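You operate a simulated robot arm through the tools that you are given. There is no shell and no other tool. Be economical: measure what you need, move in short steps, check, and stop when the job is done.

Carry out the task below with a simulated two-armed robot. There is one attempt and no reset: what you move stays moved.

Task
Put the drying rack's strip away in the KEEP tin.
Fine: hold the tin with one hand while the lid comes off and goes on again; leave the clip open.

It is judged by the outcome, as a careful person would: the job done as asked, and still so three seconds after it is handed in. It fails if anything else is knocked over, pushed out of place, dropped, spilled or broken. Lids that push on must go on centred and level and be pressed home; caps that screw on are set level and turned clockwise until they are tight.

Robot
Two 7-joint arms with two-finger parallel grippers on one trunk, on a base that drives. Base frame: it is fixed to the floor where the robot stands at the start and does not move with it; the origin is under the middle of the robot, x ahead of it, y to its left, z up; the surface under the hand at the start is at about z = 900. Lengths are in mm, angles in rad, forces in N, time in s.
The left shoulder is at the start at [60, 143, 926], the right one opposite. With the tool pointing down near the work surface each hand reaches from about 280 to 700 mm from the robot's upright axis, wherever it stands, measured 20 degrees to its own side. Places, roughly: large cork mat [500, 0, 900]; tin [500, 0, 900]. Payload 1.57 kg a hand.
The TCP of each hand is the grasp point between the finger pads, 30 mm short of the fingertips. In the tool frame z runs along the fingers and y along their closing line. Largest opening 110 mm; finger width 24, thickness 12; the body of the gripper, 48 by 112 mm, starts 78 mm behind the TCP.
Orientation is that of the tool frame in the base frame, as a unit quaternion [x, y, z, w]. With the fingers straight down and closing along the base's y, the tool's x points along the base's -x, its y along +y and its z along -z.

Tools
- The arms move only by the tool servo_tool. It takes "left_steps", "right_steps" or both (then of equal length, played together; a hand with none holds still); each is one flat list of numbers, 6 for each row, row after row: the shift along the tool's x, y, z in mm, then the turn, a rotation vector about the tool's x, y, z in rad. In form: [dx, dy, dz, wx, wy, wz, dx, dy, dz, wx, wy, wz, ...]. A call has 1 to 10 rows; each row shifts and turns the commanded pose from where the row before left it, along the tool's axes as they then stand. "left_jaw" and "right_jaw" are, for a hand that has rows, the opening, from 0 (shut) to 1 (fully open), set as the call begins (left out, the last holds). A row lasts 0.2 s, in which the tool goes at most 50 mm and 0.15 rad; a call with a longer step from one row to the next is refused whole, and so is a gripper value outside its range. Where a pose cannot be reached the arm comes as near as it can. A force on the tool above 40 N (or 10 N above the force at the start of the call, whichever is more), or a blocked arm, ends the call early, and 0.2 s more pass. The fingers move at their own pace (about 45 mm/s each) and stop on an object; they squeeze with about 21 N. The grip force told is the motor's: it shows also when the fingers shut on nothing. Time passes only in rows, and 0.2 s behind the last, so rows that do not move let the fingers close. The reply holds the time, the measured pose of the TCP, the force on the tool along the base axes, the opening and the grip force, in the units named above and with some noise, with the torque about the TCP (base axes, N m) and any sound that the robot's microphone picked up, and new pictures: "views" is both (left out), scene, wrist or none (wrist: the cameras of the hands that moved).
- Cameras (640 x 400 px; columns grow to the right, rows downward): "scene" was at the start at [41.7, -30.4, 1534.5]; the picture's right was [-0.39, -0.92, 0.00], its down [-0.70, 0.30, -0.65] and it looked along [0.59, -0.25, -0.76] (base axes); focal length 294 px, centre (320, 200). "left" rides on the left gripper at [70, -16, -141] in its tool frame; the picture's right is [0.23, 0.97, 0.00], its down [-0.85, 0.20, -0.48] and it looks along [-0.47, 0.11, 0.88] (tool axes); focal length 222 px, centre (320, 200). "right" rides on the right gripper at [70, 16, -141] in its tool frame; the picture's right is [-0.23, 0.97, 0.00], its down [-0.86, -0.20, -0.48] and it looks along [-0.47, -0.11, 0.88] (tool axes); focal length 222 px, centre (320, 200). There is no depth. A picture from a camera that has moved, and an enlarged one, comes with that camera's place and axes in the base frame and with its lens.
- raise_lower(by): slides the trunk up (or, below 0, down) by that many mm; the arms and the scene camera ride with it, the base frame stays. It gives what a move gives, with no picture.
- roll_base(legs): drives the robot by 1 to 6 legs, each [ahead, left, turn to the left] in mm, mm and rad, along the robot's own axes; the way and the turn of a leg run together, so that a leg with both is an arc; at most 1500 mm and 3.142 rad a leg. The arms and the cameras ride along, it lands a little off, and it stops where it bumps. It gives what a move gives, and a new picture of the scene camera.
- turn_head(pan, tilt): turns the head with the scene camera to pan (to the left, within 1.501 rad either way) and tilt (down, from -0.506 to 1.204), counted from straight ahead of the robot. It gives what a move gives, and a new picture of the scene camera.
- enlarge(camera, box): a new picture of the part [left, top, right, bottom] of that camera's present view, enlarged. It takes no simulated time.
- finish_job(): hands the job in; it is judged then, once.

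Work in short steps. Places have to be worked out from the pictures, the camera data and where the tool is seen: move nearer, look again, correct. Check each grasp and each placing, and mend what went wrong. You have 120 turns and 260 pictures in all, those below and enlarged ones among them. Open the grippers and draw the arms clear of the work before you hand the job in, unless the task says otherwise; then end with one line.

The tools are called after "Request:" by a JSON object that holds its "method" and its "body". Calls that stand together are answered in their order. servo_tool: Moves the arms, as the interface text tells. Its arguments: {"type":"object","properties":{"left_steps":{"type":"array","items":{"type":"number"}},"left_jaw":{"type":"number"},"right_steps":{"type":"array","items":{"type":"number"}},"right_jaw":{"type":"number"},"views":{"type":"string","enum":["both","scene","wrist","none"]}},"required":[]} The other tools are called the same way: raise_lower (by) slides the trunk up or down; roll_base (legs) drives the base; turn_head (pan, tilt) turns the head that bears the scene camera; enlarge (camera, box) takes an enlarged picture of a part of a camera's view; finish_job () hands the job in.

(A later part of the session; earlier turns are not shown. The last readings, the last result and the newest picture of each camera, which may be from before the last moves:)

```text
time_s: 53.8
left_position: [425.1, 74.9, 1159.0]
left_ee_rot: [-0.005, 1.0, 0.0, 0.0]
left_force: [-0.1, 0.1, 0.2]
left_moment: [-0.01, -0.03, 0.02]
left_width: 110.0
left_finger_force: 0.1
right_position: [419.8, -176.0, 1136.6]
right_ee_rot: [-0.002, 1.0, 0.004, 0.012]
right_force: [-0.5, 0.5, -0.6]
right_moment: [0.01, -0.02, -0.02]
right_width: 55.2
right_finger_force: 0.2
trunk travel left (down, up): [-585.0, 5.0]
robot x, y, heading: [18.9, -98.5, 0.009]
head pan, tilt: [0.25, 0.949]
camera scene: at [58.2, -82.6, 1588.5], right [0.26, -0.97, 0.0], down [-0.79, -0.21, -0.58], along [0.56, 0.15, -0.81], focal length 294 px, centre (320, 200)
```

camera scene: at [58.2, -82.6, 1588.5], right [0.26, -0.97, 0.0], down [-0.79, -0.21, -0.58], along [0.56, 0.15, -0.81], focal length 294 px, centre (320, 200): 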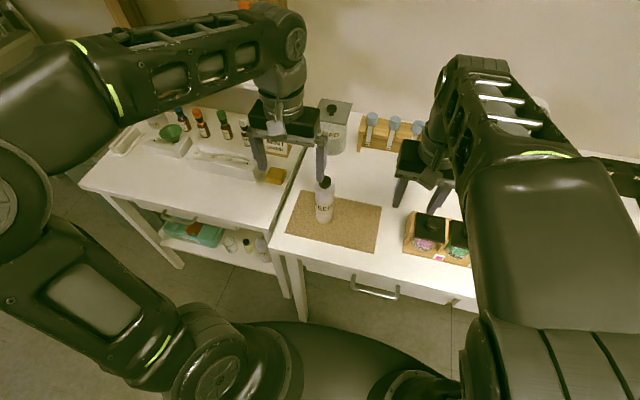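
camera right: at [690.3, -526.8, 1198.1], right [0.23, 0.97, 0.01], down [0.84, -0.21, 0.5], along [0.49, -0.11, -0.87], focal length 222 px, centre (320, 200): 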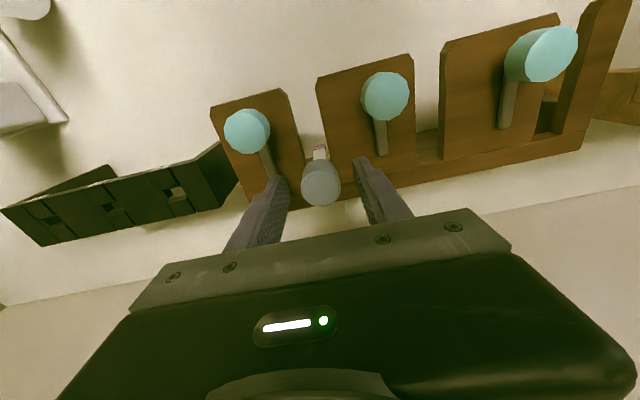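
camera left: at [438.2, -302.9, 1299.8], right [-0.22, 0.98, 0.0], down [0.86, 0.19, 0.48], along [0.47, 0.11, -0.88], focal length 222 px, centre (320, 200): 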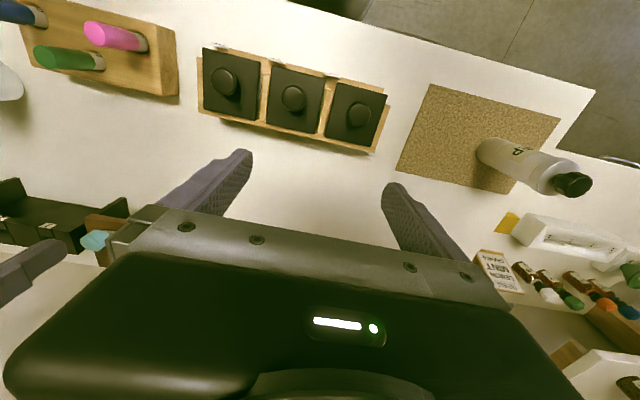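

Zooming on the tin from both cameras to locate it exactly and see what kind of lid it has.

Request:
{"method": "enlarge", "body": {"camera": "scene", "box": [280, 160, 380, 240]}}

Request:
{"method": "enlarge", "body": {"camera": "left", "box": [160, 60, 480, 260]}}

Request:
{"method": "enlarge", "body": {"camera": "right", "box": [440, 80, 640, 260]}}

```text
5.00 times, centred on (330, 200) of scene
camera zoom: at [58.2, -82.6, 1588.5], right [0.26, -0.97, 0.0], down [-0.79, -0.21, -0.58], along [0.56, 0.15, -0.81], focal length 1470 px, centre (270, 200)
```

zoom: 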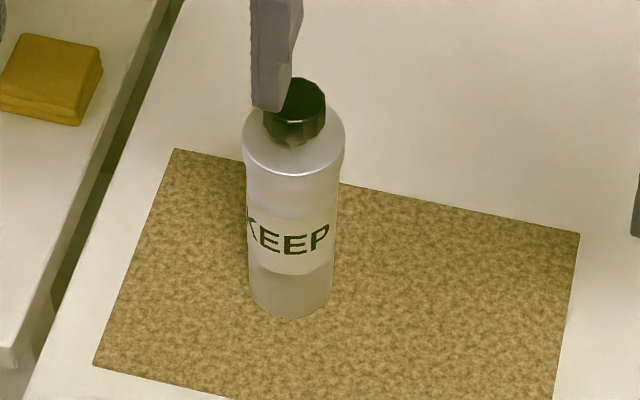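

```text
2.00 times, centred on (320, 160) of left
camera zoom: at [355.6, 59.4, 1300.5], right [-0.24, 0.97, 0.0], down [0.85, 0.21, 0.48], along [0.47, 0.11, -0.88], focal length 444 px, centre (320, 280)
```

zoom: 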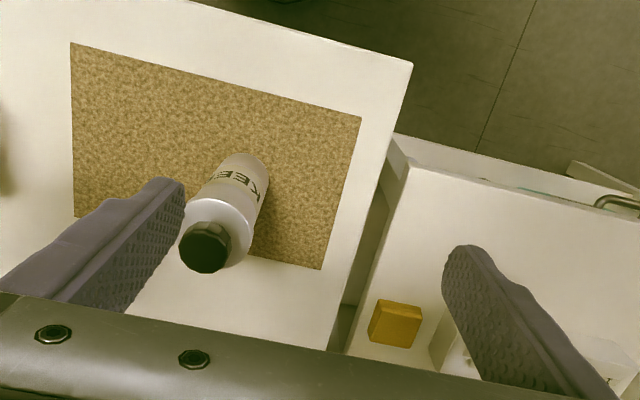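

```text
2.22 times, centred on (540, 170) of right
camera zoom: at [344.9, -162.2, 1273.6], right [0.22, 0.97, 0.01], down [0.84, -0.2, 0.5], along [0.49, -0.1, -0.87], focal length 494 px, centre (-169, 267)
```

zoom: 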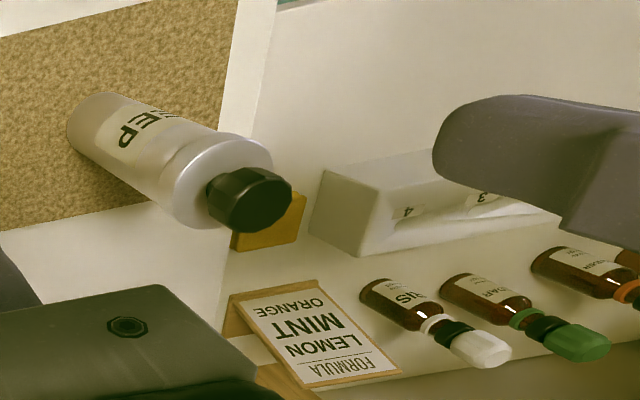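

The tin stands at about (479, 17). The body is 46 mm across, the lid top is near 1035 and its black knob is 1040–1059. I'll turn the left hand to reach in diagonally from front-left: yaw first, then tilt.

Request:
{"method": "servo_tool", "body": {"left_steps": [0, 0, 0, 0, 0, 0.145, 0, 0, 0, 0, 0, 0.145, 0, 0, 0, 0, 0, 0.145, 0, 0, 0, 0, 0, 0.145, 0, 0, 0, 0, 0, 0.145, 0, 0, 0, 0, 0, 0.145], "left_jaw": 0.75, "views": "none"}}

Request:
{"method": "servo_tool", "body": {"left_steps": [0, 0, 0, 0, -0.145, 0, 0, 0, 0, 0, -0.145, 0, 0, 0, 0, 0, -0.145, 0, 0, 0, 0, 0, -0.145, 0, 0, 0, 0, 0, -0.145, 0, 0, 0, 0, 0, -0.145, 0], "views": "both"}}

```text
time_s: 55.1
left_position: [426.5, 74.1, 1158.5]
left_ee_rot: [0.418, 0.908, -0.001, 0.0]
left_force: [-0.4, -0.7, -0.5]
left_moment: [-0.01, -0.01, 0.0]
left_width: 82.6
left_finger_force: 0.1
right_position: [418.5, -174.9, 1134.5]
right_ee_rot: [-0.002, 1.0, 0.004, 0.012]
right_force: [-0.1, 0.2, -0.2]
right_moment: [0.02, 0.0, 0.0]
right_width: 54.9
right_finger_force: 0.1
trunk travel left (down, up): [-585.0, 5.0]
robot x, y, heading: [19.2, -101.0, 0.008]
head pan, tilt: [0.25, 0.949]
```

```text
time_s: 56.5
left_position: [425.3, 75.1, 1157.6]
left_ee_rot: [0.378, 0.824, -0.176, 0.385]
left_force: [0.5, -0.7, 0.0]
left_moment: [-0.03, -0.03, 0.04]
left_width: 82.6
left_finger_force: 0.0
right_position: [419.7, -175.0, 1134.3]
right_ee_rot: [-0.002, 1.0, 0.004, 0.012]
right_force: [-0.5, -0.6, 0.0]
right_moment: [-0.02, 0.02, -0.01]
right_width: 54.8
right_finger_force: 0.0
trunk travel left (down, up): [-585.0, 5.0]
robot x, y, heading: [17.5, -100.1, 0.011]
head pan, tilt: [0.25, 0.949]
camera scene: at [57.9, -82.0, 1588.5], right [0.26, -0.97, 0.0], down [-0.79, -0.21, -0.58], along [0.56, 0.15, -0.81], focal length 294 px, centre (320, 200)
camera left: at [313.0, 182.0, 1196.3], right [0.64, 0.75, -0.17], down [0.27, -0.01, 0.96], along [0.72, -0.67, -0.21], focal length 222 px, centre (320, 200)
```

scene: 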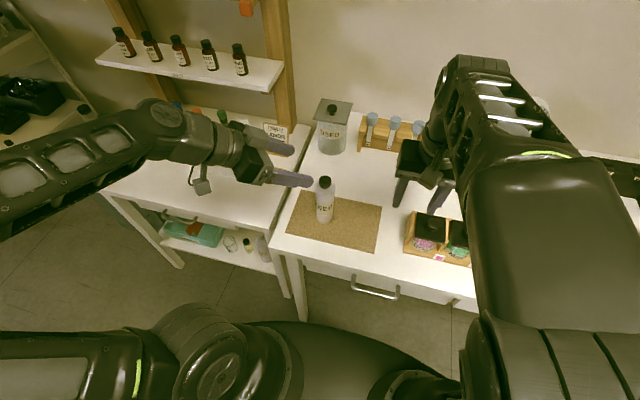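
left: 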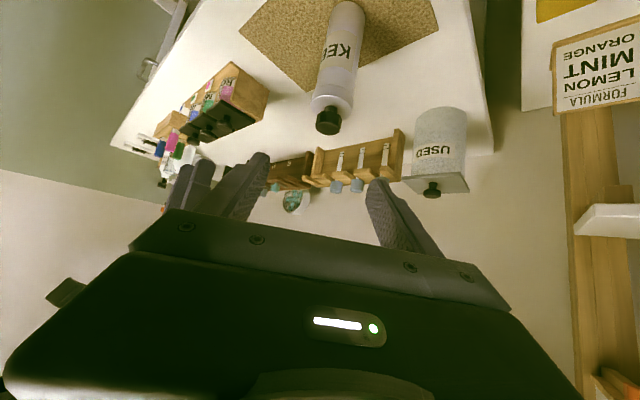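

The pose works. I'll descend to the pre-grasp point, 120 mm back along the approach direction from the tin's mid body.

Request:
{"method": "servo_tool", "body": {"left_steps": [26.2, 0.8, 17.8, 0, 0, 0, 26.2, 0.8, 17.8, 0, 0, 0, 26.2, 0.8, 17.8, 0, 0, 0, 26.2, 0.8, 17.8, 0, 0, 0], "views": "both"}}

Request:
{"method": "enlarge", "body": {"camera": "scene", "box": [200, 110, 400, 260]}}

```text
time_s: 57.5
left_position: [419.8, 87.6, 1031.8]
left_ee_rot: [0.378, 0.824, -0.176, 0.383]
left_force: [-0.3, -0.5, 0.3]
left_moment: [0.01, 0.0, -0.04]
left_width: 82.5
left_finger_force: 0.1
right_position: [419.9, -175.9, 1134.9]
right_ee_rot: [-0.003, 1.0, 0.003, 0.012]
right_force: [0.1, 0.7, 0.1]
right_moment: [0.0, 0.02, 0.01]
right_width: 54.8
right_finger_force: 0.0
trunk travel left (down, up): [-585.0, 5.0]
robot x, y, heading: [16.3, -98.2, 0.01]
head pan, tilt: [0.25, 0.949]
camera scene: at [58.7, -82.4, 1588.5], right [0.26, -0.97, 0.0], down [-0.79, -0.21, -0.58], along [0.56, 0.15, -0.81], focal length 294 px, centre (320, 200)
camera left: at [308.4, 194.1, 1070.2], right [0.64, 0.75, -0.17], down [0.27, -0.01, 0.96], along [0.72, -0.67, -0.21], focal length 222 px, centre (320, 200)
```

scene: 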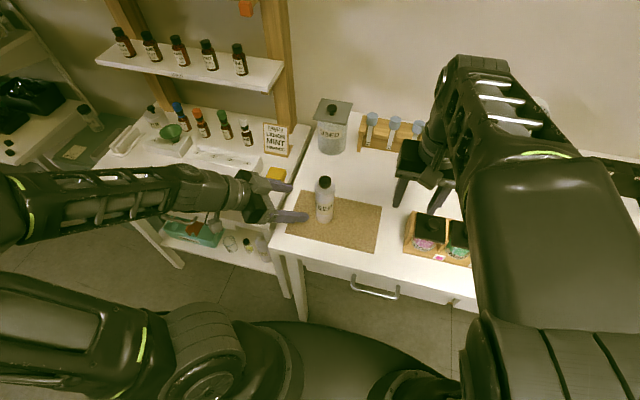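
left: 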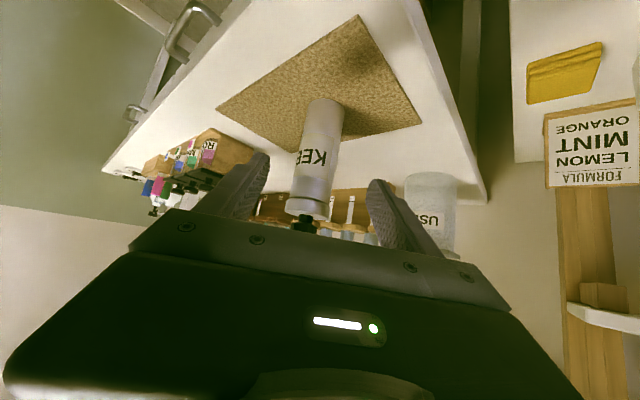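

```text
2.67 times, centred on (300, 185) of scene
camera zoom: at [58.7, -82.4, 1588.5], right [0.26, -0.97, 0.0], down [-0.79, -0.21, -0.58], along [0.56, 0.15, -0.81], focal length 784 px, centre (373, 240)
```

zoom: 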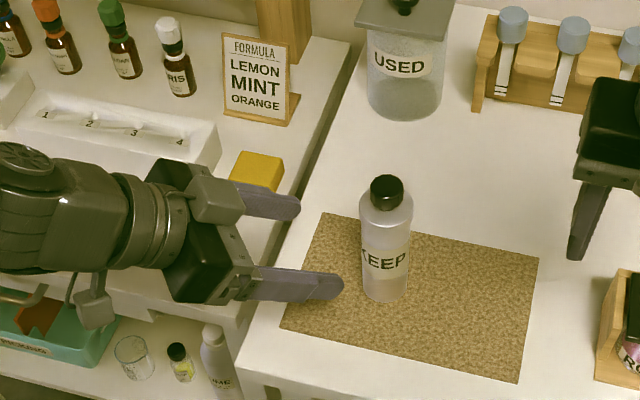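

The tin is centred between the fingers. I'll advance along the approach axis in small rows.

Request:
{"method": "servo_tool", "body": {"left_steps": [0, 0, 35, 0, 0, 0, 0, 0, 35, 0, 0, 0, 0, 0, 25, 0, 0, 0, 0, 0, 15, 0, 0, 0, 0, 0, 8, 0, 0, 0], "views": "both"}}

Request:
{"method": "enlarge", "body": {"camera": "scene", "box": [240, 140, 400, 260]}}

```text
time_s: 58.8
left_position: [478.4, 18.2, 956.8]
left_ee_rot: [0.377, 0.824, -0.175, 0.384]
left_force: [0.3, 0.0, 0.7]
left_moment: [-0.01, -0.01, -0.03]
left_width: 82.5
left_finger_force: 0.0
right_position: [419.0, -176.0, 1134.7]
right_ee_rot: [-0.002, 1.0, 0.004, 0.012]
right_force: [-0.5, -0.5, 0.9]
right_moment: [-0.01, 0.03, 0.03]
right_width: 55.2
right_finger_force: 0.1
trunk travel left (down, up): [-585.0, 5.0]
robot x, y, heading: [15.7, -100.2, 0.008]
head pan, tilt: [0.25, 0.949]
camera scene: at [58.5, -82.7, 1588.5], right [0.26, -0.97, 0.0], down [-0.79, -0.21, -0.58], along [0.56, 0.15, -0.81], focal length 294 px, centre (320, 200)
camera left: at [366.3, 124.8, 995.2], right [0.64, 0.75, -0.17], down [0.27, -0.01, 0.96], along [0.72, -0.67, -0.21], focal length 222 px, centre (320, 200)
```

scene: 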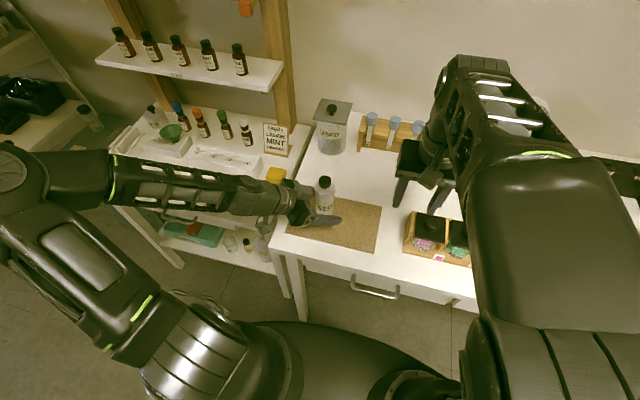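
left: 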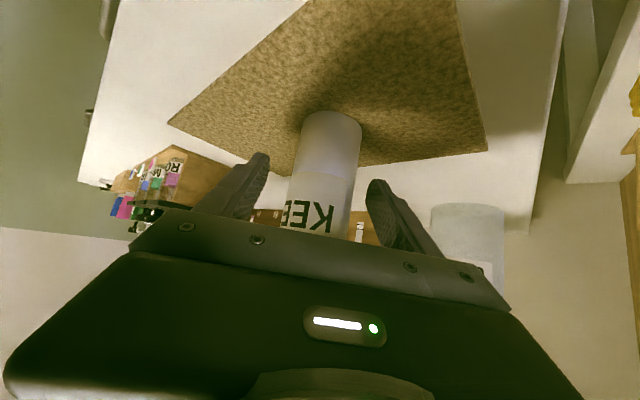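

```text
3.33 times, centred on (320, 200) of scene
camera zoom: at [58.5, -82.7, 1588.5], right [0.26, -0.97, 0.0], down [-0.79, -0.21, -0.58], along [0.56, 0.15, -0.81], focal length 980 px, centre (320, 200)
```

zoom: 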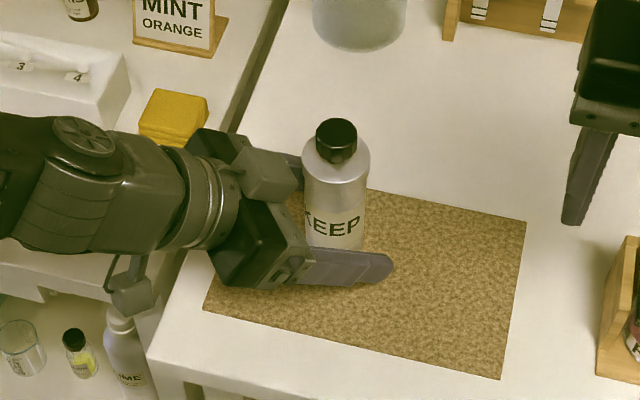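

The tin is centred. I'll close on its body.

Request:
{"method": "servo_tool", "body": {"left_steps": [0, 0, 0, 0, 0, 0, 0, 0, 0, 0, 0, 0, 0, 0, 0, 0, 0, 0], "left_jaw": 0.3, "views": "none"}}

Request:
{"method": "enlarge", "body": {"camera": "scene", "box": [280, 150, 380, 240]}}

```text
time_s: 59.5
left_position: [478.4, 18.2, 956.8]
left_ee_rot: [0.378, 0.824, -0.176, 0.384]
left_force: [0.2, 0.4, 0.4]
left_moment: [-0.03, 0.01, 0.0]
left_width: 42.9
left_finger_force: 17.8
right_position: [418.5, -177.0, 1134.1]
right_ee_rot: [-0.001, 1.0, 0.004, 0.012]
right_force: [-0.4, 0.6, 0.4]
right_moment: [0.01, 0.02, 0.0]
right_width: 55.2
right_finger_force: 0.0
trunk travel left (down, up): [-585.0, 5.0]
robot x, y, heading: [19.1, -102.2, 0.012]
head pan, tilt: [0.25, 0.949]
```

```text
4.44 times, centred on (330, 195) of scene
camera zoom: at [58.2, -82.6, 1588.5], right [0.26, -0.97, 0.0], down [-0.79, -0.21, -0.58], along [0.56, 0.15, -0.81], focal length 1306 px, centre (276, 222)
```

zoom: 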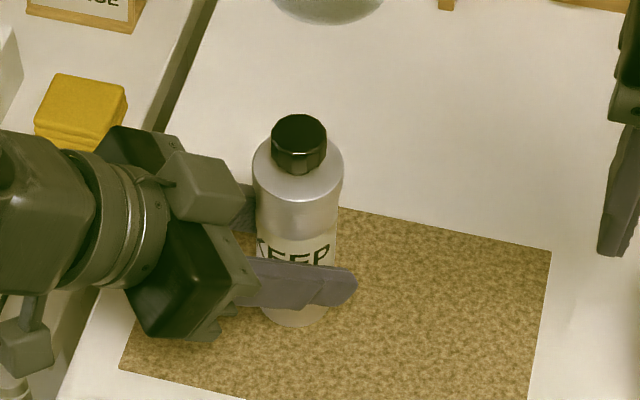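

The tin is held at 42.9 mm. I'll bring the right hand above the lid knob at about (481, 18), staying high.

Request:
{"method": "servo_tool", "body": {"right_steps": [-12.2, 38.8, 0, 0, 0, 0, -12.2, 38.8, 0, 0, 0, 0, -12.2, 38.8, 0, 0, 0, 0, -12.2, 38.8, 0, 0, 0, 0, -12.2, 38.8, 0, 0, 0, 0], "right_jaw": 0.5, "views": "both"}}

Request:
{"method": "enlarge", "body": {"camera": "right", "box": [240, 100, 480, 260]}}

```text
time_s: 60.8
left_position: [478.0, 18.4, 957.2]
left_ee_rot: [0.379, 0.824, -0.177, 0.383]
left_force: [0.7, -0.5, 0.5]
left_moment: [-0.03, 0.0, 0.03]
left_width: 42.8
left_finger_force: 21.3
right_position: [481.2, 18.2, 1137.9]
right_ee_rot: [-0.001, 1.0, 0.005, 0.012]
right_force: [0.7, 0.6, 0.4]
right_moment: [0.03, -0.02, -0.02]
right_width: 54.9
right_finger_force: 0.0
trunk travel left (down, up): [-585.0, 5.0]
robot x, y, heading: [17.3, -99.1, 0.007]
head pan, tilt: [0.25, 0.949]
camera scene: at [58.7, -82.7, 1588.5], right [0.26, -0.97, 0.0], down [-0.79, -0.21, -0.58], along [0.56, 0.15, -0.81], focal length 294 px, centre (320, 200)
camera right: at [407.4, 31.6, 1276.9], right [0.23, 0.97, 0.01], down [0.84, -0.2, 0.5], along [0.49, -0.1, -0.87], focal length 222 px, centre (320, 200)
```

scene: 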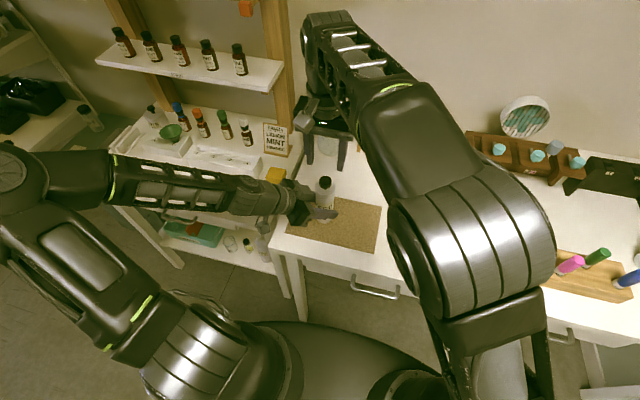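
right: 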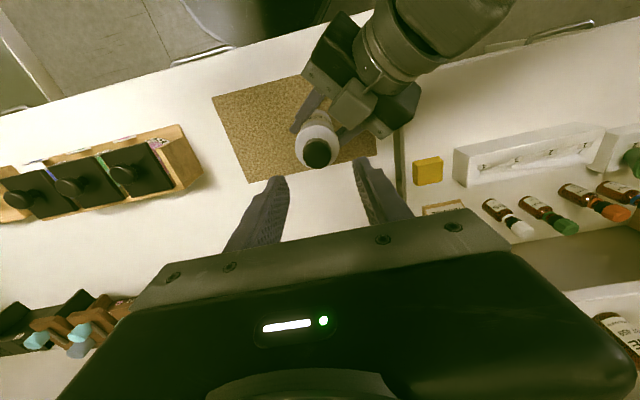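

```text
2.50 times, centred on (360, 180) of right
camera zoom: at [407.4, 31.6, 1276.9], right [0.23, 0.97, 0.01], down [0.84, -0.2, 0.5], along [0.49, -0.1, -0.87], focal length 555 px, centre (220, 250)
```

zoom: 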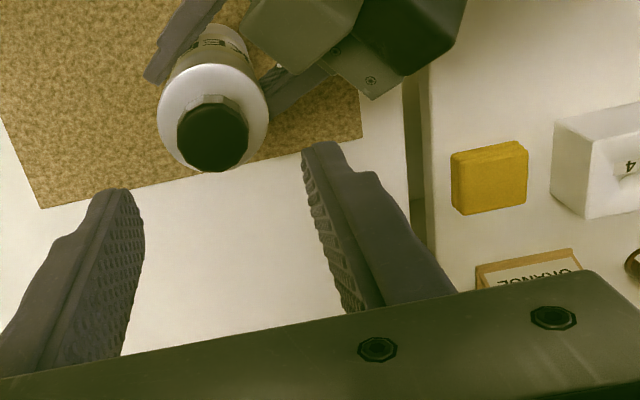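

The knob is centred near (479.5, 16.5). I'll descend around it to TCP 1077.

Request:
{"method": "servo_tool", "body": {"right_steps": [1, -1, 20, 0, 0, 0, 0, 0, 20, 0, 0, 0, 0, 0, 13, 0, 0, 0, 0, 0, 8, 0, 0, 0], "views": "wrist"}}

Request:
{"method": "enlarge", "body": {"camera": "right", "box": [240, 100, 480, 260]}}

Request:
{"method": "enlarge", "body": {"camera": "scene", "box": [270, 100, 390, 240]}}

```text
time_s: 61.8
left_position: [478.3, 19.5, 956.9]
left_ee_rot: [0.378, 0.824, -0.176, 0.384]
left_force: [-1.2, 0.3, -0.5]
left_moment: [0.02, 0.05, 0.0]
left_width: 42.6
left_finger_force: 20.9
right_position: [480.4, 18.6, 1076.5]
right_ee_rot: [-0.002, 1.0, 0.004, 0.013]
right_force: [0.0, 0.0, 0.4]
right_moment: [-0.01, 0.01, -0.01]
right_width: 55.1
right_finger_force: 0.0
trunk travel left (down, up): [-585.0, 5.0]
robot x, y, heading: [18.7, -102.9, 0.009]
head pan, tilt: [0.25, 0.949]
camera right: at [406.1, 31.2, 1215.8], right [0.22, 0.97, 0.01], down [0.84, -0.2, 0.5], along [0.49, -0.1, -0.87], focal length 222 px, centre (320, 200)
```

right: 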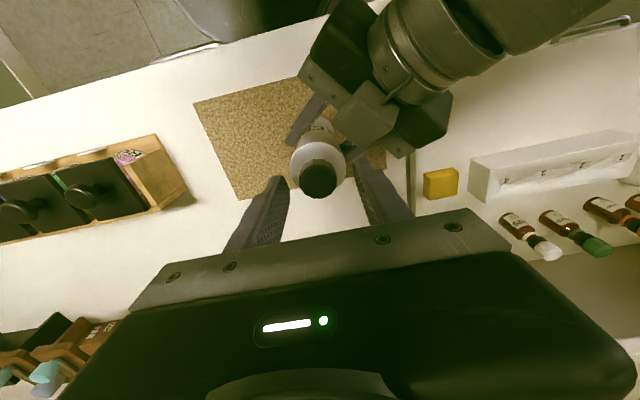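

```text
2.50 times, centred on (360, 180) of right
camera zoom: at [406.1, 31.2, 1215.8], right [0.22, 0.97, 0.01], down [0.84, -0.2, 0.5], along [0.49, -0.1, -0.87], focal length 555 px, centre (220, 250)
```

zoom: 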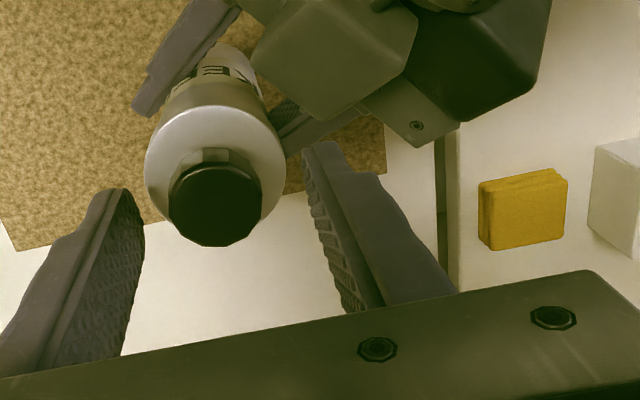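

```text
2.86 times, centred on (330, 170) of scene
camera zoom: at [58.1, -82.6, 1588.5], right [0.26, -0.97, 0.0], down [-0.79, -0.21, -0.58], along [0.56, 0.15, -0.81], focal length 840 px, centre (291, 286)
```

zoom: 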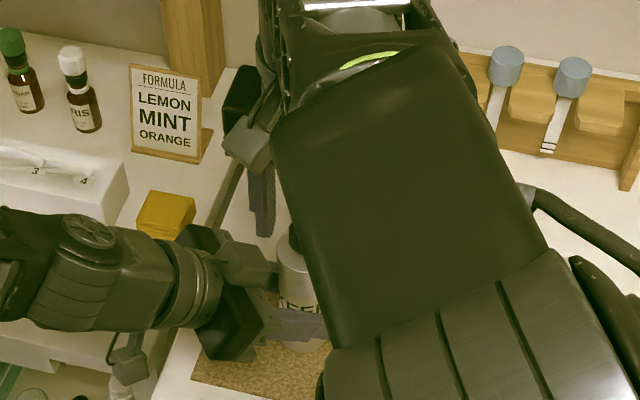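

The knob is about 4 mm toward −y from the TCP. I'll correct, lower 3 mm and close on it.

Request:
{"method": "servo_tool", "body": {"right_steps": [2, -4, 3, 0, 0, 0, 0, 0, 0, 0, 0, 0], "views": "none"}}

Request:
{"method": "servo_tool", "body": {"right_steps": [0, 0, 0, 0, 0, 0, 0, 0, 0, 0, 0, 0, 0, 0, 0, 0, 0, 0], "right_jaw": 0.1, "views": "wrist"}}

Request:
{"method": "enlarge", "body": {"camera": "right", "box": [240, 100, 480, 260]}}

```text
time_s: 62.4
left_position: [478.1, 19.1, 956.1]
left_ee_rot: [0.378, 0.824, -0.176, 0.384]
left_force: [-0.4, -0.5, 0.4]
left_moment: [-0.01, 0.03, -0.01]
left_width: 42.7
left_finger_force: 20.7
right_position: [479.5, 14.6, 1073.7]
right_ee_rot: [-0.002, 1.0, 0.004, 0.013]
right_force: [-0.3, -1.1, -0.3]
right_moment: [-0.02, 0.0, 0.0]
right_width: 54.9
right_finger_force: 0.1
trunk travel left (down, up): [-585.0, 5.0]
robot x, y, heading: [17.0, -99.4, 0.004]
head pan, tilt: [0.25, 0.949]
```

```text
time_s: 63.1
left_position: [477.9, 18.0, 958.1]
left_ee_rot: [0.379, 0.824, -0.177, 0.384]
left_force: [0.7, -3.7, -0.8]
left_moment: [0.39, 0.1, -0.04]
left_width: 42.5
left_finger_force: 21.2
right_position: [477.7, 14.0, 1073.6]
right_ee_rot: [-0.003, 1.0, 0.005, 0.012]
right_force: [-0.5, 4.8, 1.1]
right_moment: [0.18, -0.01, 0.04]
right_width: 27.3
right_finger_force: 21.1
trunk travel left (down, up): [-585.0, 5.0]
robot x, y, heading: [15.8, -99.8, 0.011]
head pan, tilt: [0.25, 0.949]
heard: snap
camera right: at [403.5, 27.3, 1213.0], right [0.22, 0.97, 0.01], down [0.84, -0.2, 0.5], along [0.49, -0.1, -0.87], focal length 222 px, centre (320, 200)
```

right: 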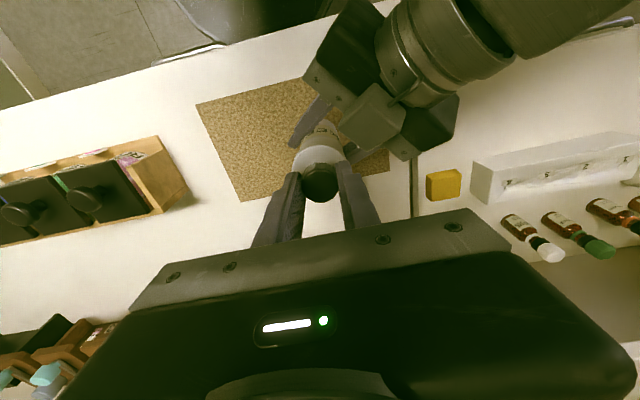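

```text
2.50 times, centred on (360, 180) of right
camera zoom: at [403.5, 27.3, 1213.0], right [0.22, 0.97, 0.01], down [0.84, -0.2, 0.5], along [0.49, -0.1, -0.87], focal length 555 px, centre (220, 250)
```

zoom: 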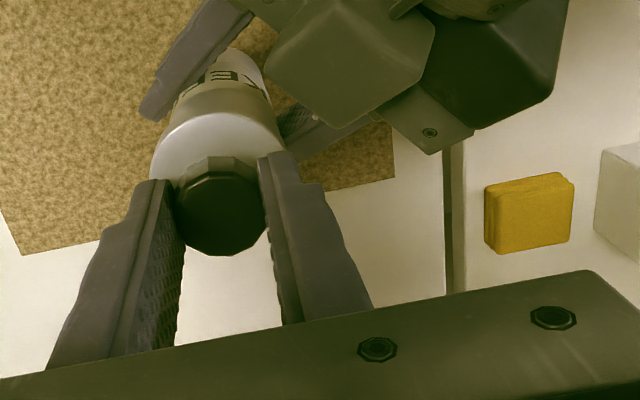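

I heard a snap, which suggests a snap/push-on lid coming loose. The knob is held at 27.3 mm, so I'll lift gently and watch the force.

Request:
{"method": "servo_tool", "body": {"right_steps": [0, 1, -3, 0, 0, 0, 0, 0, -4, 0, 0, 0, 0, 0, -4, 0, 0, 0], "views": "wrist"}}

Request:
{"method": "enlarge", "body": {"camera": "right", "box": [240, 100, 480, 260]}}

```text
time_s: 64.0
left_position: [478.0, 19.5, 956.5]
left_ee_rot: [0.378, 0.824, -0.176, 0.383]
left_force: [-0.6, -0.6, 2.8]
left_moment: [-0.1, 0.03, -0.03]
left_width: 42.3
left_finger_force: 21.0
right_position: [478.6, 14.6, 1084.5]
right_ee_rot: [-0.001, 1.0, 0.003, 0.012]
right_force: [-0.4, 0.6, 0.0]
right_moment: [-0.03, -0.01, 0.01]
right_width: 27.2
right_finger_force: 21.1
trunk travel left (down, up): [-585.0, 5.0]
robot x, y, heading: [15.4, -101.6, 0.011]
head pan, tilt: [0.25, 0.949]
camera right: at [403.5, 27.7, 1223.4], right [0.22, 0.97, 0.01], down [0.84, -0.2, 0.5], along [0.49, -0.1, -0.87], focal length 222 px, centre (320, 200)
```

right: 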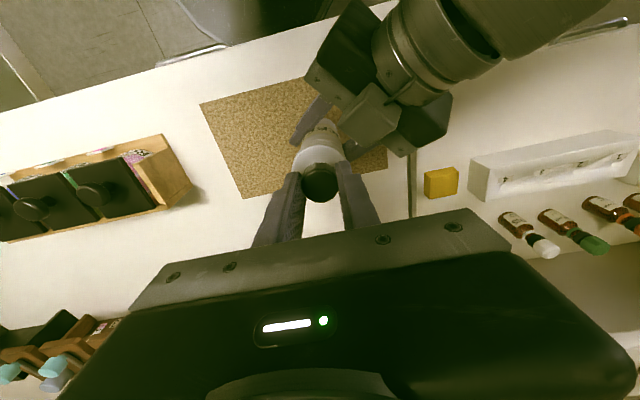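

```text
2.50 times, centred on (360, 180) of right
camera zoom: at [403.5, 27.7, 1223.4], right [0.22, 0.97, 0.01], down [0.84, -0.2, 0.5], along [0.49, -0.1, -0.87], focal length 555 px, centre (220, 250)
```

zoom: 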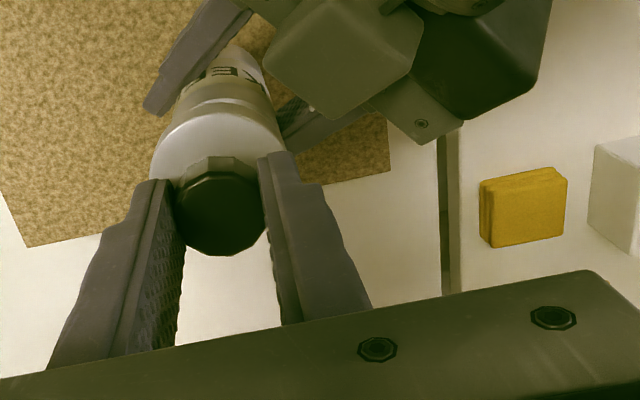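

The lid comes up freely. I'll lift it clear and carry it to the right side of the cork mat at about (478, -80).

Request:
{"method": "servo_tool", "body": {"right_steps": [0, 0, -20, 0, 0, 0, 0, 0, -25, 0, 0, 0, 0, -30, 0, 0, 0, 0, 0, -35, 0, 0, 0, 0, 0, -30, 0, 0, 0, 0, 0, 0, 40, 0, 0, 0, 0, 0, 40, 0, 0, 0, 0, 0, 40, 0, 0, 0], "views": "both"}}

Request:
{"method": "enlarge", "body": {"camera": "right", "box": [240, 40, 480, 260]}}

Request:
{"method": "enlarge", "body": {"camera": "left", "box": [160, 80, 480, 280]}}

```text
time_s: 65.8
left_position: [477.8, 18.7, 957.4]
left_ee_rot: [0.378, 0.824, -0.176, 0.383]
left_force: [0.5, -0.2, -0.1]
left_moment: [-0.01, -0.01, -0.01]
left_width: 42.6
left_finger_force: 21.1
right_position: [480.2, -80.5, 1006.1]
right_ee_rot: [-0.001, 1.0, 0.005, 0.013]
right_force: [0.0, 0.3, 0.4]
right_moment: [-0.01, -0.01, -0.02]
right_width: 27.2
right_finger_force: 20.7
trunk travel left (down, up): [-585.0, 5.0]
robot x, y, heading: [15.7, -101.9, 0.013]
head pan, tilt: [0.25, 0.949]
camera scene: at [58.4, -82.4, 1588.5], right [0.26, -0.97, 0.0], down [-0.79, -0.21, -0.58], along [0.56, 0.15, -0.81], focal length 294 px, centre (320, 200)
camera right: at [405.7, -66.7, 1145.5], right [0.22, 0.97, 0.01], down [0.84, -0.2, 0.5], along [0.49, -0.1, -0.87], focal length 222 px, centre (320, 200)
```

scene: 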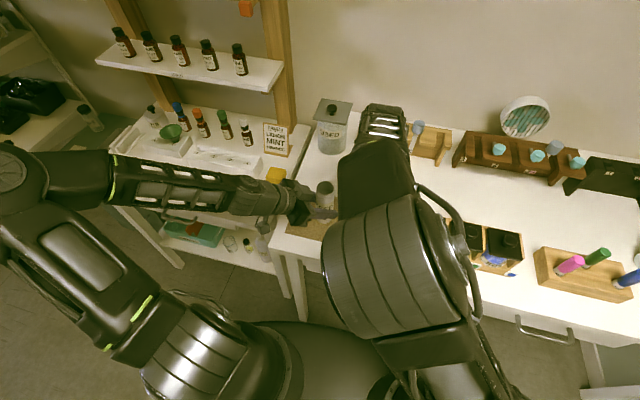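
right: 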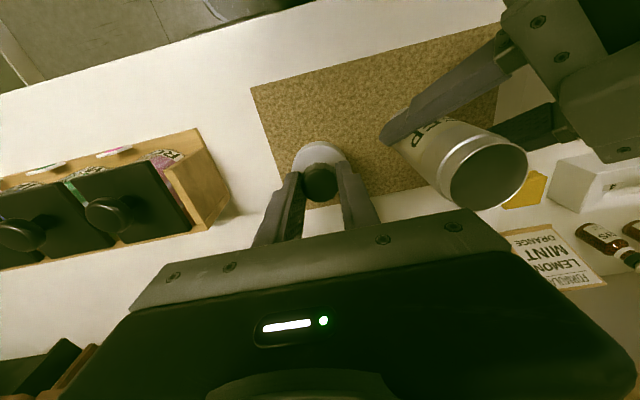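

```text
1.82 times, centred on (360, 150) of right
camera zoom: at [405.7, -66.7, 1145.5], right [0.22, 0.97, 0.01], down [0.84, -0.2, 0.5], along [0.49, -0.1, -0.87], focal length 404 px, centre (247, 291)
```

zoom: 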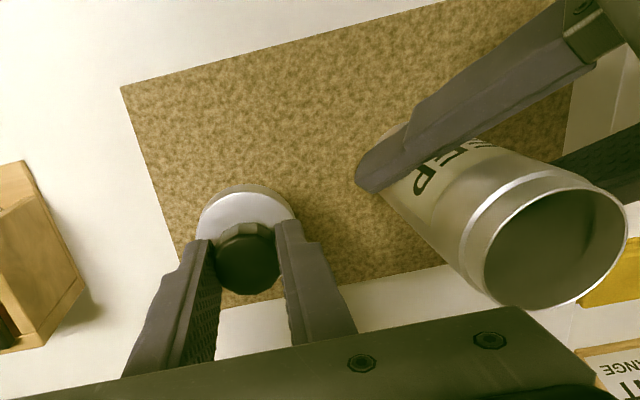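

```text
2.00 times, centred on (320, 180) of left
camera zoom: at [366.2, 125.2, 995.5], right [0.64, 0.75, -0.17], down [0.27, -0.01, 0.96], along [0.72, -0.67, -0.21], focal length 444 px, centre (320, 240)
```

zoom: 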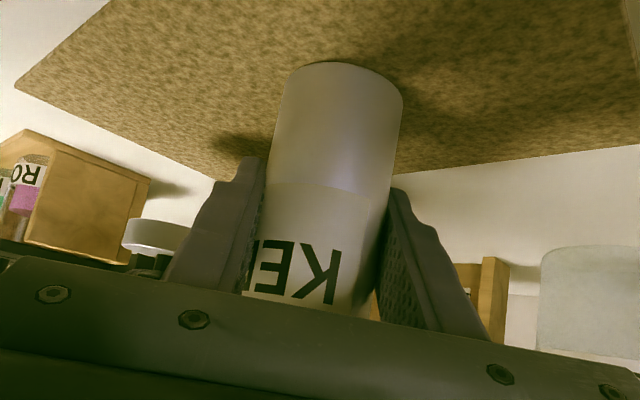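

The tin is open, with a smooth beaded rim near z 1028. I'll lower the lid toward the mat.

Request:
{"method": "servo_tool", "body": {"right_steps": [0, 0, 15, 0, 0, 0, 0, 0, 12, 0, 0, 0, 0, 0, 8, 0, 0, 0, 0, 0, 4, 0, 0, 0], "views": "wrist"}}

Request:
{"method": "enlarge", "body": {"camera": "left", "box": [160, 80, 320, 230]}}

```text
time_s: 66.8
left_position: [478.2, 19.5, 958.4]
left_ee_rot: [0.377, 0.824, -0.175, 0.384]
left_force: [0.1, 0.8, 0.3]
left_moment: [-0.03, 0.05, -0.02]
left_width: 42.3
left_finger_force: 20.8
right_position: [480.1, -79.8, 968.6]
right_ee_rot: [-0.002, 1.0, 0.004, 0.012]
right_force: [-0.4, -0.1, -0.7]
right_moment: [0.02, 0.01, 0.01]
right_width: 27.0
right_finger_force: 21.3
trunk travel left (down, up): [-585.0, 5.0]
robot x, y, heading: [20.9, -99.5, 0.011]
head pan, tilt: [0.25, 0.949]
camera right: at [406.6, -66.0, 1107.7], right [0.22, 0.97, 0.01], down [0.84, -0.2, 0.5], along [0.49, -0.1, -0.87], focal length 222 px, centre (320, 200)
```

right: 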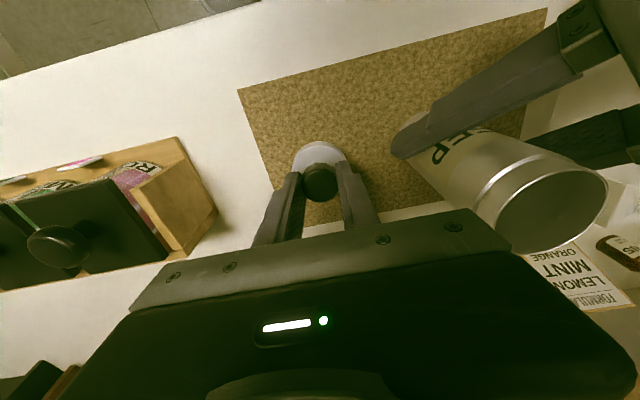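

```text
2.67 times, centred on (240, 155) of left
camera zoom: at [366.1, 125.2, 995.5], right [0.64, 0.75, -0.17], down [0.27, -0.01, 0.96], along [0.72, -0.67, -0.21], focal length 592 px, centre (533, 320)
```

zoom: 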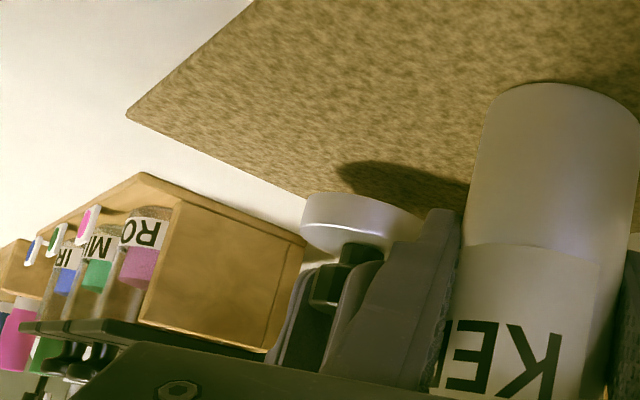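

The lid is nearly down, going by its shadow. I'll continue in 3 mm rows.

Request:
{"method": "servo_tool", "body": {"right_steps": [0, 0, 3, 0, 0, 0, 0, 0, 3, 0, 0, 0, 0, 0, 2, 0, 0, 0], "views": "none"}}

Request:
{"method": "enlarge", "body": {"camera": "left", "box": [160, 80, 320, 230]}}

```text
time_s: 67.5
left_position: [477.8, 18.6, 957.4]
left_ee_rot: [0.378, 0.824, -0.176, 0.383]
left_force: [0.1, 0.3, -0.1]
left_moment: [0.01, 0.02, 0.01]
left_width: 42.3
left_finger_force: 20.8
right_position: [481.9, -79.6, 963.4]
right_ee_rot: [-0.003, 1.0, 0.003, 0.012]
right_force: [0.3, -0.5, -0.2]
right_moment: [-0.02, -0.03, 0.04]
right_width: 27.1
right_finger_force: 21.1
trunk travel left (down, up): [-585.0, 5.0]
robot x, y, heading: [18.7, -100.0, 0.005]
head pan, tilt: [0.25, 0.949]
```

```text
2.67 times, centred on (240, 155) of left
camera zoom: at [366.1, 125.2, 995.5], right [0.64, 0.75, -0.17], down [0.27, -0.01, 0.96], along [0.72, -0.67, -0.21], focal length 592 px, centre (533, 320)
```

zoom: 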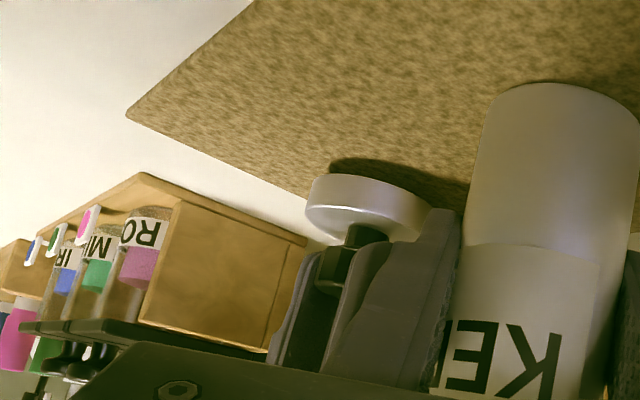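

Very close now. A few more 2 mm rows until I feel contact.

Request:
{"method": "servo_tool", "body": {"right_steps": [0, 0, 2, 0, 0, 0, 0, 0, 2, 0, 0, 0, 0, 0, 2, 0, 0, 0], "views": "none"}}

Request:
{"method": "enlarge", "body": {"camera": "left", "box": [160, 80, 320, 230]}}

```text
time_s: 68.3
left_position: [478.6, 17.8, 957.9]
left_ee_rot: [0.377, 0.824, -0.176, 0.383]
left_force: [0.6, 0.2, -1.1]
left_moment: [-0.01, -0.02, 0.01]
left_width: 42.4
left_finger_force: 21.3
right_position: [481.6, -79.5, 956.0]
right_ee_rot: [-0.002, 1.0, 0.005, 0.013]
right_force: [-0.6, 0.2, 1.2]
right_moment: [0.0, -0.01, 0.0]
right_width: 27.2
right_finger_force: 20.7
trunk travel left (down, up): [-585.0, 5.0]
robot x, y, heading: [18.6, -100.6, 0.008]
head pan, tilt: [0.25, 0.949]
```

```text
2.67 times, centred on (240, 155) of left
camera zoom: at [366.1, 125.2, 995.5], right [0.64, 0.75, -0.17], down [0.27, -0.01, 0.96], along [0.72, -0.67, -0.21], focal length 592 px, centre (533, 320)
```

zoom: 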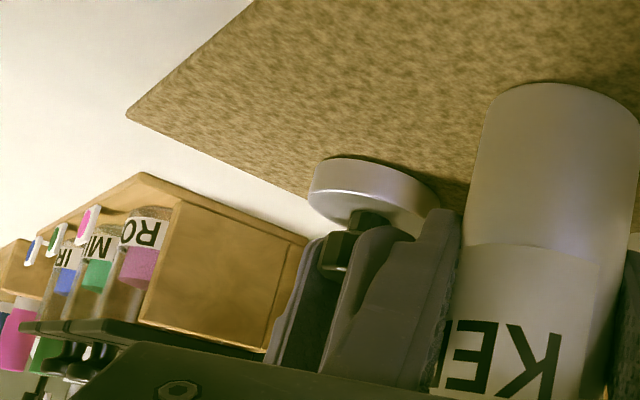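

Nearly touching. I'll lower 2 mm more, then release the lid.

Request:
{"method": "servo_tool", "body": {"right_steps": [0, 0, 2, 0, 0, 0, 0, 0, 0, 0, 0, 0], "views": "none"}}

Request:
{"method": "servo_tool", "body": {"right_steps": [0, 0, 0, 0, 0, 0, 0, 0, 0, 0, 0, 0, 0, 0, 0, 0, 0, 0], "left_steps": [0, 0, 0, 0, 0, 0, 0, 0, 0, 0, 0, 0, 0, 0, 0, 0, 0, 0], "right_jaw": 0.5, "left_jaw": 0.75, "views": "wrist"}}

```text
time_s: 69.0
left_position: [478.1, 18.1, 957.2]
left_ee_rot: [0.379, 0.824, -0.176, 0.383]
left_force: [-0.2, -0.6, 0.6]
left_moment: [0.02, 0.0, 0.02]
left_width: 42.3
left_finger_force: 21.0
right_position: [480.8, -79.5, 955.2]
right_ee_rot: [-0.002, 1.0, 0.004, 0.012]
right_force: [-1.0, -0.8, 4.7]
right_moment: [-0.13, 0.07, -0.01]
right_width: 27.2
right_finger_force: 20.7
trunk travel left (down, up): [-585.0, 5.0]
robot x, y, heading: [18.1, -100.3, 0.006]
head pan, tilt: [0.25, 0.949]
```

```text
time_s: 69.8
left_position: [478.9, 17.5, 957.0]
left_ee_rot: [0.378, 0.824, -0.176, 0.383]
left_force: [0.3, -0.4, 0.0]
left_moment: [0.02, 0.02, 0.0]
left_width: 82.4
left_finger_force: 0.1
right_position: [482.0, -78.7, 953.6]
right_ee_rot: [-0.002, 1.0, 0.004, 0.012]
right_force: [-0.8, -0.3, -0.3]
right_moment: [-0.01, 0.03, 0.04]
right_width: 55.1
right_finger_force: 0.0
trunk travel left (down, up): [-585.0, 5.0]
robot x, y, heading: [16.1, -96.8, 0.008]
head pan, tilt: [0.25, 0.949]
camera right: at [407.0, -65.8, 1092.5], right [0.22, 0.97, 0.01], down [0.84, -0.2, 0.5], along [0.49, -0.1, -0.87], focal length 222 px, centre (320, 200)
camera left: at [366.1, 125.1, 995.5], right [0.64, 0.75, -0.17], down [0.27, -0.01, 0.96], along [0.72, -0.67, -0.21], focal length 222 px, centre (320, 200)
```

right: 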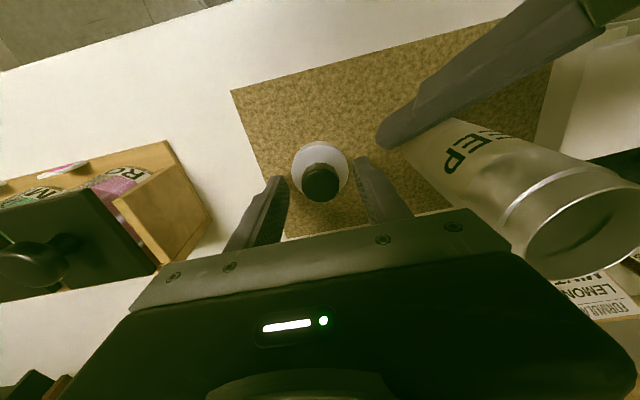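
left: 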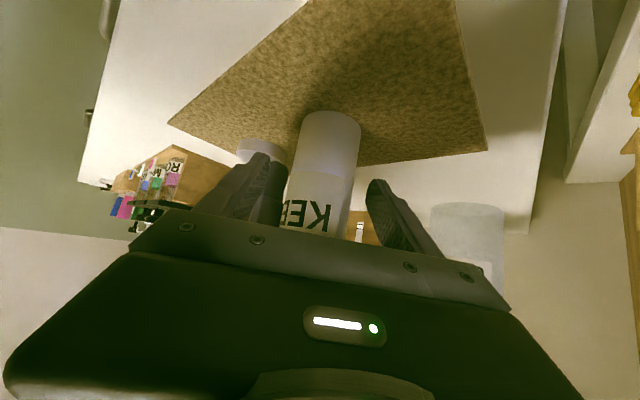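

Both are released, with the tin standing and the lid flat on the mat. I'll back the left hand out along its axis and lift the right hand straight up.

Request:
{"method": "servo_tool", "body": {"left_steps": [0, 0, -15, 0, 0, 0, 0, 0, -35, 0, 0, 0, 0, 0, -35, 0, 0, 0, 0, 0, -35, 0, 0, 0, -26.2, -0.8, -17.8, 0, 0, 0, -26.2, -0.8, -17.8, 0, 0, 0, -26.2, -0.8, -17.8, 0, 0, 0, -26.2, -0.8, -17.8, 0, 0, 0], "right_steps": [0, 0, -15, 0, 0, 0, 0, 0, -24, 0, 0, 0, 0, 0, -24, 0, 0, 0, 0, 0, -24, 0, 0, 0, 0, 0, -24, 0, 0, 0, 0, 0, -24, 0, 0, 0, 0, 0, -24, 0, 0, 0, 0, 0, -24, 0, 0, 0], "views": "scene"}}

```text
time_s: 71.5
left_position: [424.4, 77.4, 1159.4]
left_ee_rot: [0.379, 0.824, -0.176, 0.383]
left_force: [0.4, 0.1, -0.1]
left_moment: [0.01, 0.01, -0.01]
left_width: 82.5
left_finger_force: 0.0
right_position: [475.6, -81.5, 1138.4]
right_ee_rot: [-0.001, 1.0, 0.003, 0.011]
right_force: [-0.1, 0.2, 0.5]
right_moment: [0.05, 0.0, 0.03]
right_width: 55.1
right_finger_force: 0.1
trunk travel left (down, up): [-585.0, 5.0]
robot x, y, heading: [13.4, -100.3, 0.01]
head pan, tilt: [0.25, 0.949]
camera scene: at [57.7, -83.2, 1588.4], right [0.26, -0.97, 0.0], down [-0.79, -0.21, -0.58], along [0.56, 0.15, -0.81], focal length 294 px, centre (320, 200)
```

scene: 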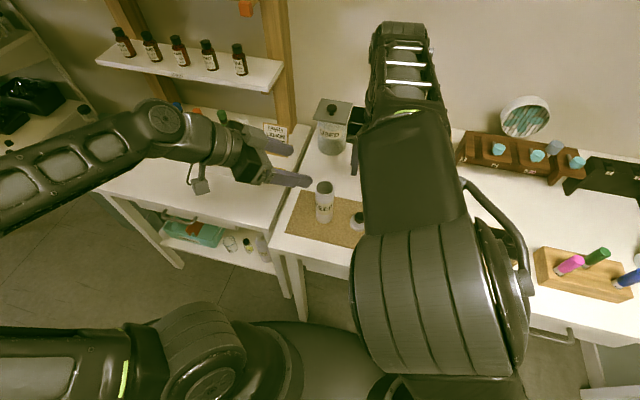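

Driving back to the rack pose used before, around (157, -460).

Request:
{"method": "roll_base", "body": {"legs": [[0, -362, -0.01], [142, 0, 0]]}}

Request:
{"method": "turn_head", "body": {"pan": -0.2, "tilt": 0.75}}

```text
time_s: 74.8
left_position: [570.4, -287.1, 1157.5]
left_ee_rot: [0.383, 0.822, -0.178, 0.381]
left_force: [0.0, 0.2, -0.4]
left_moment: [-0.01, 0.0, -0.02]
left_width: 82.7
left_finger_force: 0.0
right_position: [617.8, -444.2, 1136.8]
right_ee_rot: [0.004, 1.0, 0.004, 0.012]
right_force: [0.3, -0.1, -0.7]
right_moment: [0.01, 0.05, 0.01]
right_width: 54.9
right_finger_force: 0.0
trunk travel left (down, up): [-585.0, 5.0]
robot x, y, heading: [159.1, -459.3, -0.005]
head pan, tilt: [0.25, 0.949]
camera scene: at [201.7, -441.5, 1588.4], right [0.24, -0.97, 0.0], down [-0.79, -0.2, -0.58], along [0.56, 0.14, -0.81], focal length 294 px, centre (320, 200)
```

scene: 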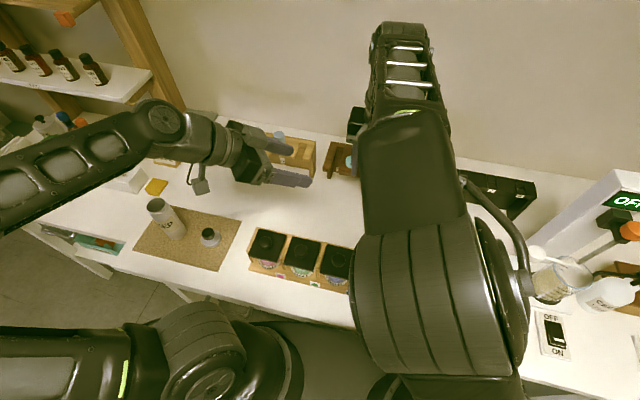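

```text
time_s: 75.7
left_position: [568.8, -285.2, 1157.6]
left_ee_rot: [0.383, 0.822, -0.178, 0.382]
left_force: [-0.3, 0.1, -0.3]
left_moment: [-0.02, 0.03, 0.03]
left_width: 82.7
left_finger_force: 0.1
right_position: [619.6, -445.0, 1137.9]
right_ee_rot: [0.004, 1.0, 0.004, 0.012]
right_force: [0.6, 0.1, -0.3]
right_moment: [-0.02, 0.0, 0.0]
right_width: 55.1
right_finger_force: 0.0
trunk travel left (down, up): [-585.0, 5.0]
robot x, y, heading: [158.9, -458.5, -0.005]
head pan, tilt: [-0.201, 0.75]
camera scene: at [210.6, -475.9, 1604.0], right [-0.2, -0.98, 0.0], down [-0.67, 0.14, -0.73], along [0.72, -0.15, -0.68], focal length 294 px, centre (320, 200)
```

scene: 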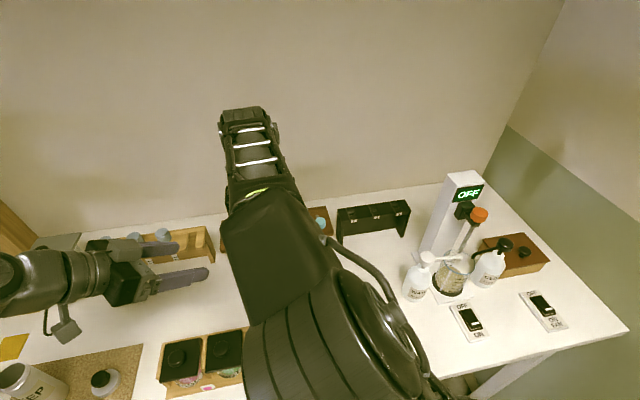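

I'll move the right hand back above the strip head along the same line as before.

Request:
{"method": "servo_tool", "body": {"right_steps": [-18, -24, 4, 0, 0, 0, -18, -24, 4, 0, 0, 0, -18, -24, 4, 0, 0, 0, -18, -24, 4, 0, 0, 0, -22, 0, 10, 0, 0, 0, -22, 0, 10, 0, 0, 0, -22, 0, 12, 0, 0, 0], "right_jaw": 0.58, "views": "wrist"}}

Request:
{"method": "enlarge", "body": {"camera": "right", "box": [240, 100, 480, 260]}}

```text
time_s: 77.3
left_position: [568.9, -286.0, 1158.8]
left_ee_rot: [0.383, 0.822, -0.177, 0.382]
left_force: [0.5, -0.1, 0.4]
left_moment: [-0.02, -0.03, -0.03]
left_width: 82.3
left_finger_force: 0.1
right_position: [756.2, -541.2, 1092.3]
right_ee_rot: [0.004, 1.0, 0.004, 0.014]
right_force: [0.2, -0.1, 0.0]
right_moment: [-0.01, 0.02, -0.03]
right_width: 63.7
right_finger_force: 0.0
trunk travel left (down, up): [-585.0, 5.0]
robot x, y, heading: [160.6, -456.8, -0.002]
head pan, tilt: [-0.201, 0.75]
camera right: at [682.0, -526.9, 1230.3], right [0.24, 0.97, 0.01], down [0.84, -0.21, 0.5], along [0.49, -0.11, -0.87], focal length 222 px, centre (320, 200)
```

right: 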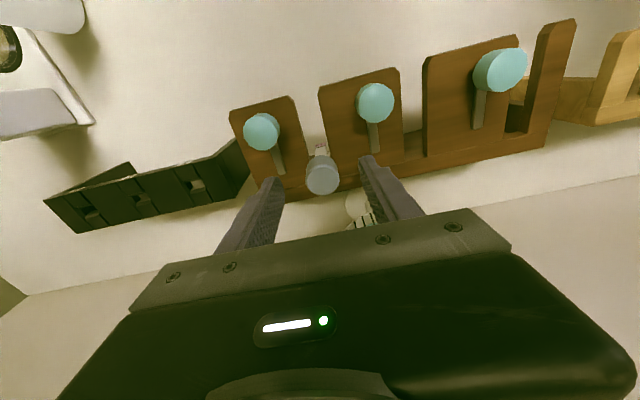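

```text
2.50 times, centred on (360, 180) of right
camera zoom: at [682.0, -526.9, 1230.3], right [0.24, 0.97, 0.01], down [0.84, -0.21, 0.5], along [0.49, -0.11, -0.87], focal length 555 px, centre (220, 250)
```

zoom: 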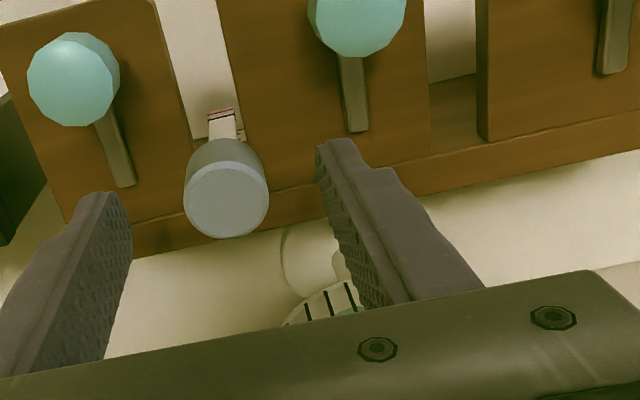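

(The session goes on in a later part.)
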